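You operate a simulated robot arm through the tools that you are given. There is no shell and no other tool. Be economical: measure what you need, move in short steps, check, and stop when the job is done.

You are at the controls of a simulated robot arm. One attempt, no reset.

## Task
Put the green ink pack on top of the small yellow box.

The check looks at the end state, three seconds after you hand in, the way a careful person would. Anything else that was tipped, shoved, dropped, spilled or broken makes it a failure.

## Robot
A 7-joint arm with a two-finger parallel gripper, fixed in place. Base frame: the origin is at the foot of the arm, x ahead of it, y to its left, z up. Units: mm, degrees, N and s.
With the tool pointing down near the work surface it reaches from about 300 to 700 mm from the base axis. Its first joint turns from -66.0 to 66.0 degrees. Payload 1.57 kg.
The tool frame sits at the grasp point between the pads (the TCP): z along the fingers, y along the line on which they close. The tips reach 30 mm beyond it. The gripper opens to 110 mm. The fingers are 24 mm wide and 12 mm thick; the gripper's body (48 by 112 mm) begins 78 mm behind the TCP.
Orientation is that of the tool frame in the base frame, as a unit quaternion [w, x, y, z]. With the fingers straight down and closing along the base's y, the tool's x points along the base's -x, its y along +y and its z along -z.

## Interface
- The arm moves only by the tool nudge_tool. Its argument "commands" is one flat list of numbers, 7 for each row, row after row: the shift along the tool's x, y, z in mm, then the turn, a rotation vector about the tool's x, y, z in degrees, then the closure, from 0 (fully open) to 1 (shut). In form: [dx, dy, dz, wx, wy, wz, grip, dx, dy, dz, wx, wy, wz, grip, ...]. A call has 1 to 8 rows; each row is the pose to reach, as a shift and turn from the pose commanded when the call began, along the tool's axes at that moment. Rows are played at 5 a second. More than 50 mm and 8.6 degrees between two rows, or a gripper value outside its range, and nothing of the call is played. Where a pose cannot be reached the arm comes as near as it can. A force on the tool above 40 N (or 10 N above the force at the start of the call, whichever is more), or a blocked arm, ends the call early, and 0.2 s more pass. The fingers move at their own pace (about 108 mm/s each) and stop on an object; they squeeze with about 26 N. The grip force told is the motor's: it shows also when the fingers shut on nothing. Time passes only in rows, and 0.2 s behind the last, so rows that repeat a pose let the fingers close. The reply holds the time, the measured pose of the TCP, the force on the tool along the base axes, the opening and the grip force, in the units named above and with some noise, and new pictures: "pictures" is both (left out), scene, wrist or none.
- Cameras (640 x 400 px; columns grow to the right, rows downward): "scene" is fixed at [162.3, -389.4, 1399.9]; the picture's right is [0.81, -0.59, 0.00], its down [-0.36, -0.49, -0.79] and it looks along [0.47, 0.64, -0.61] (base axes); focal length 335 px, centre (320, 200). "wrist" rides on the gripper at [-36, 0, -80] in the tool frame; the picture's right is [0.00, -1.00, 0.00], its down [0.97, 0.00, -0.24] and it looks along [0.24, 0.00, 0.97] (tool axes); focal length 218 px, centre (320, 200).
- probe_pixels(camera, pixels): for up to 12 pixels [column, row] of the newest picture of that camera ("zoom" is the newest enlarged one), the place [x, y, z] in the base frame of the surface seen there, good to about 2 mm. It takes no simulated time.
- inspect(camera, box): a new picture of the part [left, top, right, bottom] of that camera's present view, enlarged. It takes no simulated time.
- hand_in(): hands the job in; it is judged then, once.

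Go step by step. Measure first, check grasps and placings, and put right what went wrong. The budget is 60 turns and 120 pictures, counting those below and the enlarged ones. Unless the task says otherwise, let go and move clear before handing in, and close with one line.

The tools are called after "Request:" as name(argument=value, ...) on one line, values as JSON. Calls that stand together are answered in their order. nudge_tool: Moves the arm, as the interface text tells. Its arguments: {"type":"object","properties":{"commands":{"type":"array","items":{"type":"number"}},"pictures":{"type":"string","enum":["both","scene","wrist","none"]}},"required":["commands"]} The other tools are called the same way: probe_pixels (camera, pixels) gives the place of the surface under pixels of a picture; inspect (camera, box) takes an enlarged picture of a part of a camera's view; hand_in () hands the job in.

At the start:

```text
t: 0.0
eef_pos: [464.2, 38.9, 1157.6]
tcp_rot: [0.001, 0.0, 1.0, 0.0]
ft_force: [0.3, 0.2, 0.5]
finger_gap: 110.0
grasp_force: 0.1
```

scene: 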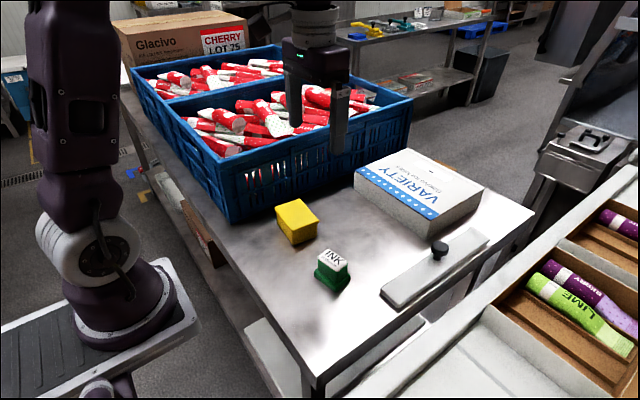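
wrist: 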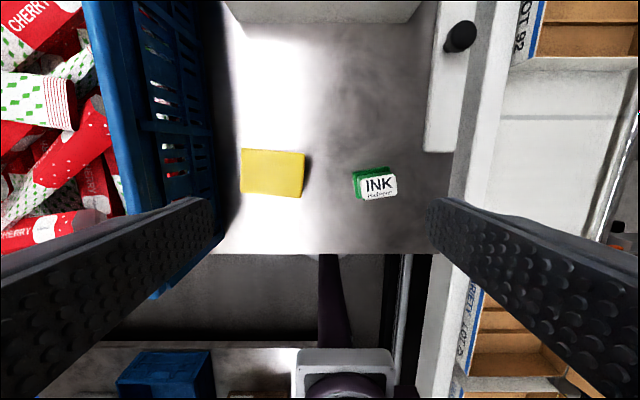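

The scene shows the yellow box around (297,221) and the green ink pack around (332,270). I'll enlarge both and measure.

Request:
inspect(camera="scene", box=[250, 180, 378, 300])

Request:
inspect(camera="wrist", box=[220, 120, 420, 245])

Request:
probe_pixels(camera="wrist", pixels=[[244, 152], [302, 155], [243, 189], [300, 194], [363, 178], [394, 176], [367, 197], [394, 193], [355, 172], [385, 168], [330, 220], [270, 172]])

Request:
probe_pixels(camera="scene", pixels=[[278, 210], [300, 201], [317, 215], [292, 228], [320, 256], [336, 250], [348, 262], [333, 270], [316, 272], [335, 288], [348, 278], [305, 270]])

```text
3.33 times, centred on (314, 240) of scene
```

zoom: 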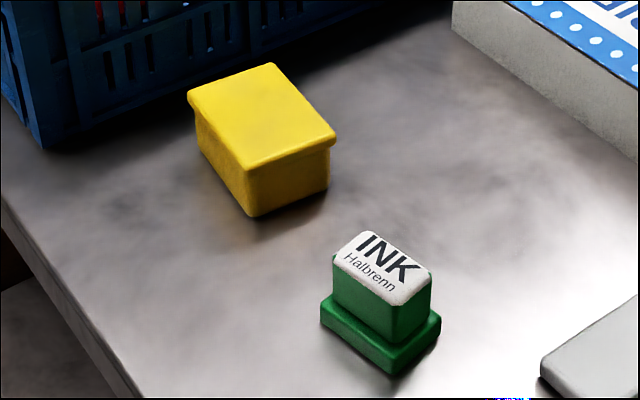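

```text
3.20 times, centred on (320, 182) of wrist
```

zoom: 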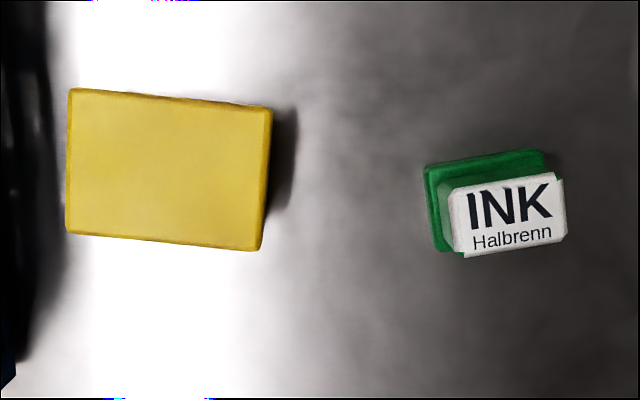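

```text
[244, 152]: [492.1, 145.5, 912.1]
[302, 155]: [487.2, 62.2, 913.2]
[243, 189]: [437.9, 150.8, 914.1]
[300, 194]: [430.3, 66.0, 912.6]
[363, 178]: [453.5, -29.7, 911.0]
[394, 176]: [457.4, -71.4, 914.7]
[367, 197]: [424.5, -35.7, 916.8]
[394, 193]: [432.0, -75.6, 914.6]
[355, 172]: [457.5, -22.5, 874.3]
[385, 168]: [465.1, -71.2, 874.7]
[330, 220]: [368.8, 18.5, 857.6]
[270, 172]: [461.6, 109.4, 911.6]
```

```text
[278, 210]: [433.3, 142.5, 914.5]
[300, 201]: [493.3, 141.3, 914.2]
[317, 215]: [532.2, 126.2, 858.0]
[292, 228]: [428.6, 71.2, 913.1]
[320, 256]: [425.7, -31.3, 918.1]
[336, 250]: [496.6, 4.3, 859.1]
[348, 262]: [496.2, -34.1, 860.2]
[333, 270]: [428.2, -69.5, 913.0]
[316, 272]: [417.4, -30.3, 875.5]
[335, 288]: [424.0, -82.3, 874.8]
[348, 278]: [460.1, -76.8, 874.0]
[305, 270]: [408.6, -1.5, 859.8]
```

The ink pack's body is about 43×32 mm with its top at z≈915, on a wider plinth at z≈875, turned about +7.5°. Its centre is near (441,-53). The yellow box top is at z≈913, centred near (462,106). Before planning I'll check how much clearance the crate leaves.

Request:
probe_pixels(camera="scene", pixels=[[225, 165], [260, 157], [300, 143], [340, 132], [390, 110], [232, 218], [270, 203], [320, 192], [370, 165], [410, 95]])

Request:
probe_pixels(camera="wrist", pixels=[[378, 186], [361, 186], [395, 184], [380, 178], [380, 197], [206, 120], [210, 180], [176, 110], [150, 250]])

```text
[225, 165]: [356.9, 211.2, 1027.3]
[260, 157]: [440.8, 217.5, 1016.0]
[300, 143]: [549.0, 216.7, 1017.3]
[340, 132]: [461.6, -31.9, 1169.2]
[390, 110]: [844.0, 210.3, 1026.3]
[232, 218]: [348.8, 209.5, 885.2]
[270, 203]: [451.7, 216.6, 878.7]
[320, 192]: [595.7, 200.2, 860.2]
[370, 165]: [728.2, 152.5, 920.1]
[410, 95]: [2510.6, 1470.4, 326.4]
```

```text
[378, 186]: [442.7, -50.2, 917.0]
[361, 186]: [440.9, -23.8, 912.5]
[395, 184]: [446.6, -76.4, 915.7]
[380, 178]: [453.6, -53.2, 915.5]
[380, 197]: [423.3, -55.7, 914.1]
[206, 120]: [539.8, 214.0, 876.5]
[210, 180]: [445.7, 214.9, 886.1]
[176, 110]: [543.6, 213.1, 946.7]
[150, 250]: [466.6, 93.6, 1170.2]
```

The crate wall sits at y≈210, so there is room for the gripper. I'll move above the ink pack, turn to its yaw and look again.

Request:
nudge_tool(commands=[5, -20, 30, 0, 0, -1.5, 0, 10, -40, 60, 0, 0, -3, 0, 15, -60, 90, 0, 0, -4.5, 0, 20, -80, 120, 0, 0, -6, 0, 23, -92, 150, 0, 0, -7.5, 0, 23, -92, 150, 0, 0, -7.5, 0])

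```text
t: 1.4
eef_pos: [438.3, -51.6, 1009.5]
tcp_rot: [0.0, -0.066, 0.998, 0.0]
ft_force: [0.5, -0.6, -0.2]
finger_gap: 110.1
grasp_force: 0.1
```

scene: 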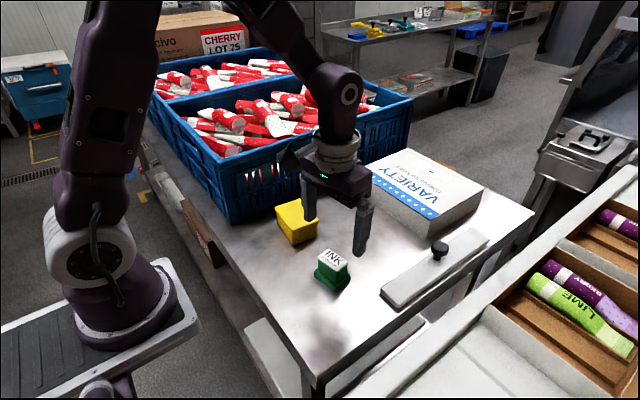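
wrist: 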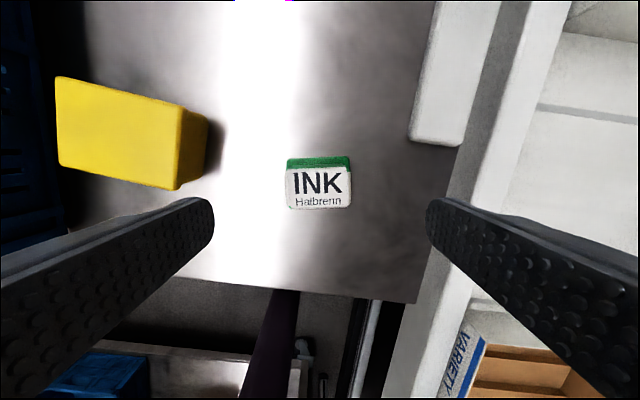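

The pack now looks square to the view and centred near (319,187). I'll measure its edges precisely.

Request:
probe_pixels(camera="wrist", pixels=[[289, 172], [350, 171], [290, 205], [350, 204], [319, 170], [319, 207], [289, 188], [350, 188], [289, 160], [350, 158], [320, 158]])

Request:
inspect(camera="wrist", box=[270, 145, 370, 220])

```text
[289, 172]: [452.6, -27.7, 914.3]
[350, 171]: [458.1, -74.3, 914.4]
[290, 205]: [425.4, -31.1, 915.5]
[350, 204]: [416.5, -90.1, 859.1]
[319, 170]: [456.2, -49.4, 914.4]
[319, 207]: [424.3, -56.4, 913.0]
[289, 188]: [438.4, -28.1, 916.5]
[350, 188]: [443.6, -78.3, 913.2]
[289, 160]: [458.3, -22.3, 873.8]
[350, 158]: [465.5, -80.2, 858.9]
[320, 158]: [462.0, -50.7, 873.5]
```

```text
5.33 times, centred on (320, 182) of wrist
```

zoom: 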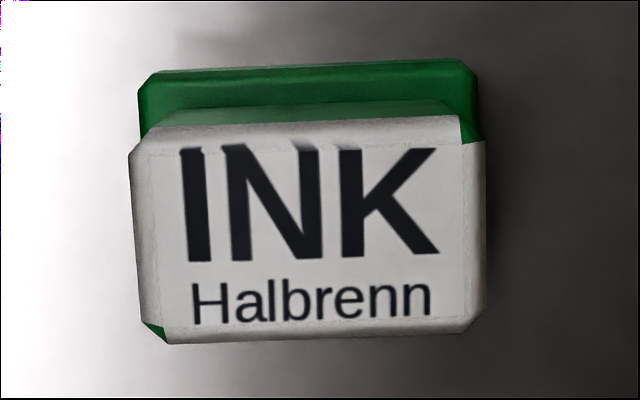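

The pack's centre is about (440.5,-53), which matches the tool, and the yaw is within 1–2°. I'll descend to TCP z≈910, leaving the tips about 6 mm above the plinth, and close.

Request:
nudge_tool(commands=[0, 0, 35, 0, 0, 0, 0, 0, 0, 65, 0, 0, 0, 0, 0, 0, 85, 0, 0, 0, 0, 0, 0, 96, 0, 0, 0, 0, 0, 0, 96, 0, 0, 0, 0.2, 0, 0, 96, 0, 0, 0, 0.5, 0, 0, 96, 0, 0, 0, 1, 0, 0, 96, 0, 0, 0, 1])

```text
t: 3.2
eef_pos: [438.9, -54.0, 910.4]
tcp_rot: [0.0, -0.065, 0.998, 0.0]
ft_force: [-0.6, 0.9, 0.2]
finger_gap: 53.9
grasp_force: 25.8
```

scene: 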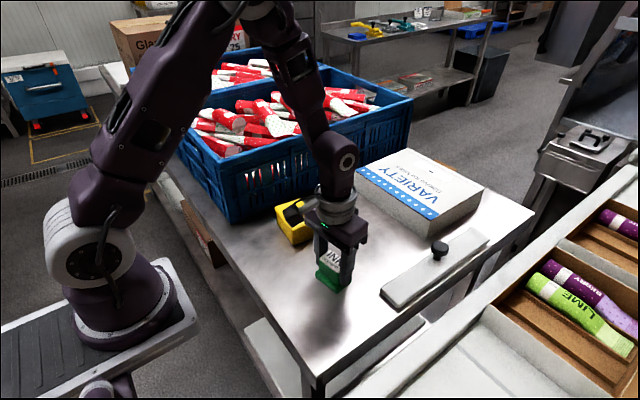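
wrist: 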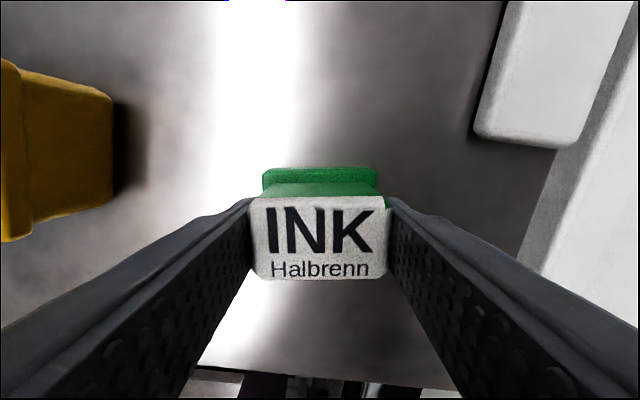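

The fingers stopped at 53.9 mm with 25.8 N, so the pack is held. I'll lift slowly and check.

Request:
nudge_tool(commands=[0, 0, -10, 0, 0, 0, 1, 0, 0, -30, 0, 0, 0, 1, 0, 0, -60, 0, 0, 0, 1, 0, 0, -90, 0, 0, 0, 1, 0, 0, -110, 0, 0, 0, 1, 0, 0, -110, 0, 0, 0, 1])

```text
t: 4.6
eef_pos: [441.2, -54.0, 1022.5]
tcp_rot: [0.0, -0.066, 0.998, 0.0]
ft_force: [0.1, -0.3, -1.4]
finger_gap: 53.7
grasp_force: 25.8
```

scene: 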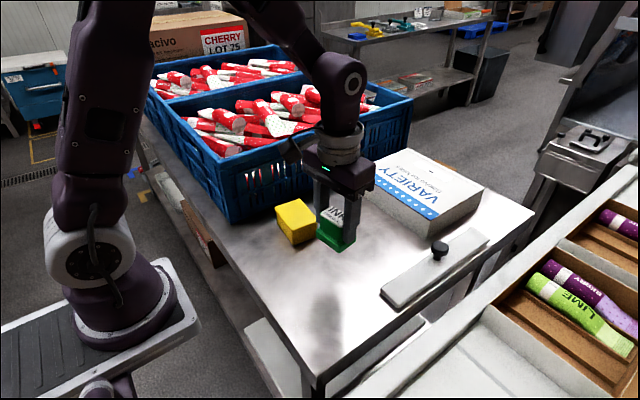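
wrist: 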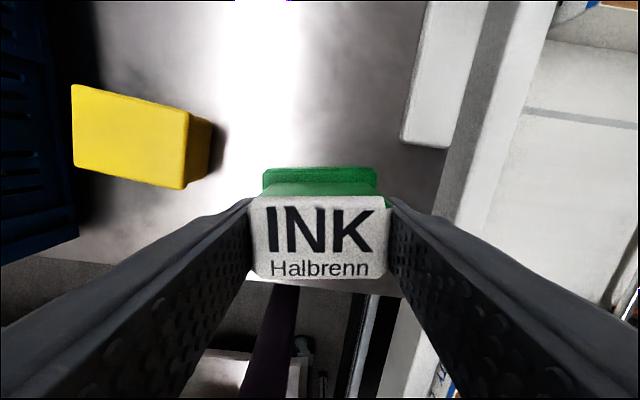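

The pack is lifted clear and level, with the grip steady. I'll carry it over the box centre (462,106), turning 12° to match the box.

Request:
nudge_tool(commands=[-8, 26, -5, 0, 0, 2, 1, -15, 55, -5, 0, 0, 4, 1, -22, 85, -5, 0, 0, 6.5, 1, -30, 115, -5, 0, 0, 9, 1, -38, 140, -5, 0, 0, 11, 1, -41.6, 154.8, 0, 0, 0, 12, 1, -41.6, 154.8, 0, 0, 0, 12, 1])

```text
t: 6.2
eef_pos: [463.9, 104.7, 1020.7]
tcp_rot: [0.0, 0.039, 0.999, -0.001]
ft_force: [0.2, -0.2, -0.7]
finger_gap: 53.9
grasp_force: 26.2
```

scene: 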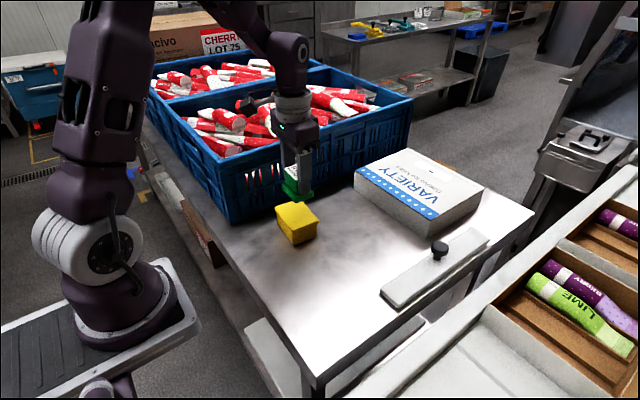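
wrist: 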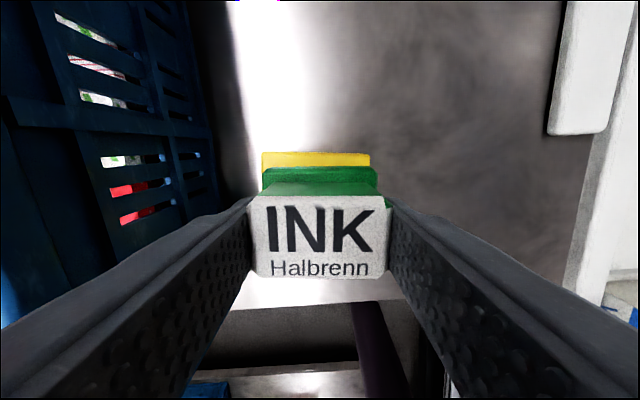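

The yellow edge (262–370, 155) is parallel to the pack and centred under it. I'll lower to just above contact.

Request:
nudge_tool(commands=[0, 0, 20, 0, 0, 0, 1, 0, 0, 38, 0, 0, 0, 1, 0, 0, 48, 0, 0, 0, 1, 0, 0, 52, 0, 0, 0, 1, 0, 0, 52, 0, 0, 0, 1], pictures="none")

Request:
inspect(camera="scene", box=[250, 150, 346, 250])

```text
t: 7.4
eef_pos: [462.5, 105.2, 967.8]
tcp_rot: [0.0, 0.039, 0.999, 0.0]
ft_force: [-0.5, 0.9, -1.8]
finger_gap: 53.9
grasp_force: 25.9
```

```text
4.00 times, centred on (298, 200) of scene
```

zoom: 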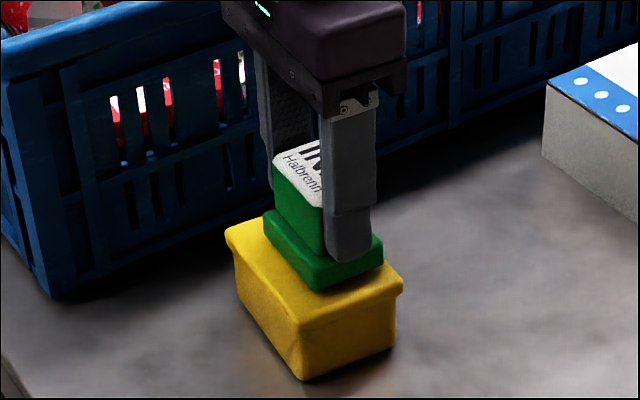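

The pack hovers a few mm over the centre of the box. I'll go down slowly in small steps.

Request:
nudge_tool(commands=[0, 0, 1, 0, 0, 0, 1, 0, 0, 2, 0, 0, 0, 1, 0, 0, 2, 0, 0, 0, 1], pictures="none")

```text
t: 8.2
eef_pos: [463.5, 104.2, 966.0]
tcp_rot: [0.0, 0.041, 0.999, 0.0]
ft_force: [0.1, -0.2, -2.2]
finger_gap: 53.6
grasp_force: 26.3
```

No contact yet, so I'll keep going down.

Request:
nudge_tool(commands=[0, 0, 1, 0, 0, 0, 1, 0, 0, 1, 0, 0, 0, 1], pictures="none")

Request:
nudge_tool(commands=[0, 0, 1, 0, 0, 0, 1, 0, 0, 1, 0, 0, 0, 1], pictures="none")

Request:
inspect(camera="scene", box=[250, 180, 346, 250])

```text
t: 8.8
eef_pos: [463.8, 105.5, 965.3]
tcp_rot: [0.0, 0.039, 0.999, -0.001]
ft_force: [-0.2, 0.3, -1.7]
finger_gap: 53.7
grasp_force: 25.6
```

```text
t: 9.4
eef_pos: [463.0, 105.0, 965.1]
tcp_rot: [0.0, 0.04, 0.999, 0.0]
ft_force: [0.1, 0.2, -0.9]
finger_gap: 53.8
grasp_force: 25.3
```

```text
5.71 times, centred on (298, 215) of scene
```

zoom: 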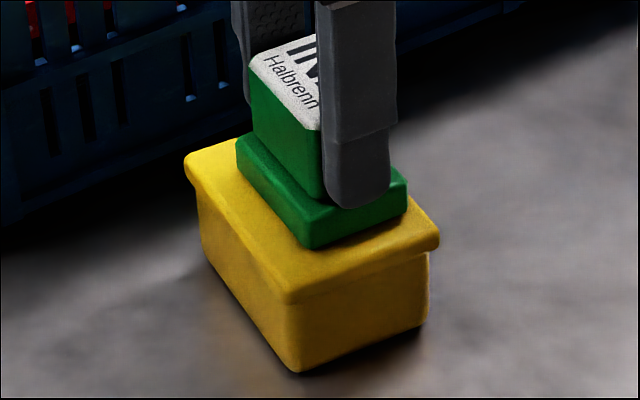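

The gap is about closed and the readings show no load yet. I'll take two more 1 mm steps, watching the force.

Request:
nudge_tool(commands=[0, 0, 1, 0, 0, 0, 1, 0, 0, 1, 0, 0, 0, 1], pictures="none")

Request:
nudge_tool(commands=[0, 0, 0, 0, 0, 0, 1], pictures="none")

```text
t: 10.0
eef_pos: [462.3, 105.9, 964.4]
tcp_rot: [0.0, 0.039, 0.999, 0.0]
ft_force: [-3.6, 1.6, 19.7]
finger_gap: 53.5
grasp_force: 26.3
```

```text
t: 10.4
eef_pos: [462.2, 104.4, 964.5]
tcp_rot: [0.001, 0.04, 0.999, 0.0]
ft_force: [-2.3, 1.2, 23.7]
finger_gap: 53.6
grasp_force: 25.9
```

There is contact now, with about 22 N pressing. I'll ease off 0.8 mm and open the fingers gradually.

Request:
nudge_tool(commands=[0, 0, -0.8, 0, 0, 0, 1, 0, 0, -0.8, 0, 0, 0, 0.45, 0, 0, -0.8, 0, 0, 0, 0.35, 0, 0, -0.8, 0, 0, 0, 0.2, 0, 0, -0.8, 0, 0, 0, 0.2])

```text
t: 11.6
eef_pos: [462.8, 104.2, 963.8]
tcp_rot: [0.0, 0.04, 0.999, 0.0]
ft_force: [-0.3, 0.2, -0.2]
finger_gap: 88.0
grasp_force: 0.1
```

scene: 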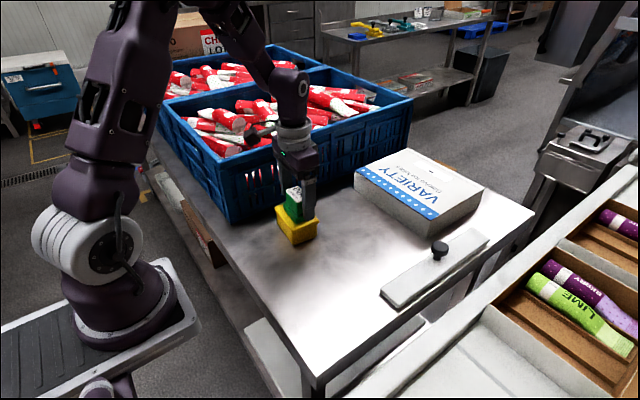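
wrist: 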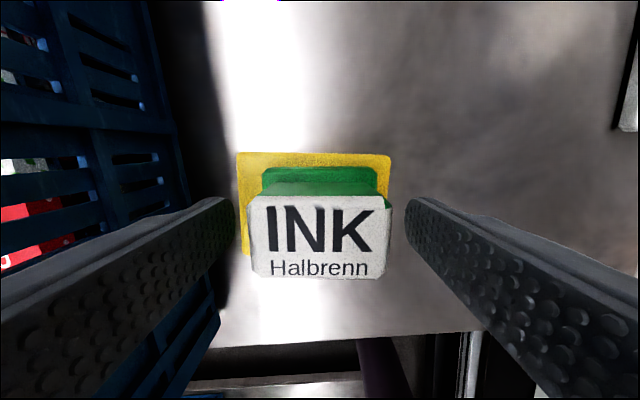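

The fingers are clear of the pack on both sides and it is standing on the box. I'll retreat straight up.

Request:
nudge_tool(commands=[0, 0, -20, 0, 0, 0, 0.2, 0, 0, -50, 0, 0, 0, 0.2, 0, 0, -90, 0, 0, 0, 0.2, 0, 0, -130, 0, 0, 0, 0.2, 0, 0, -160, 0, 0, 0, 0.2, 0, 0, -160, 0, 0, 0, 0.2])

Request:
inspect(camera="scene", box=[250, 170, 346, 250])

```text
t: 13.0
eef_pos: [463.7, 105.9, 1125.8]
tcp_rot: [0.0, 0.039, 0.999, 0.0]
ft_force: [-0.1, -0.1, -0.1]
finger_gap: 87.8
grasp_force: 0.1
```

scene: 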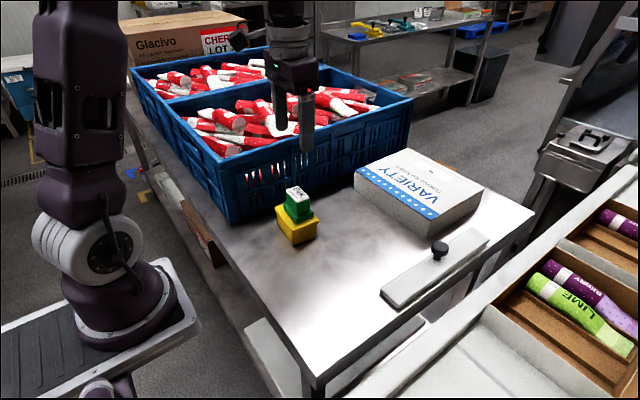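
wrist: 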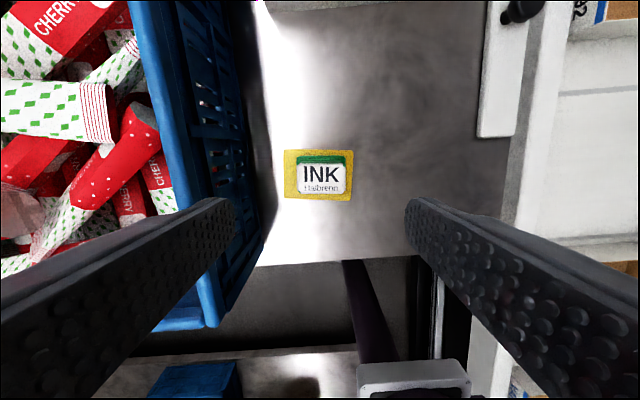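

```text
5.00 times, centred on (298, 210) of scene
```

zoom: 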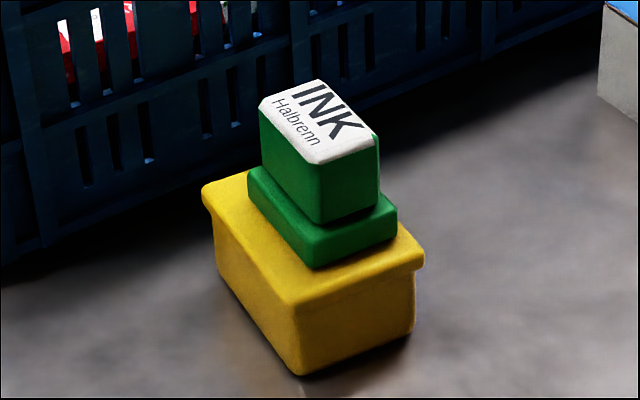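

The pack stands upright and stable on the yellow box, fully inside its lid. The box hasn't visibly moved and the gripper is clear, so I'll hand in.

Request:
hand_in()

```text
The job is handed in.
```

The green ink pack is standing upright on top of the small yellow box, and nothing else appears disturbed in the final pictures.
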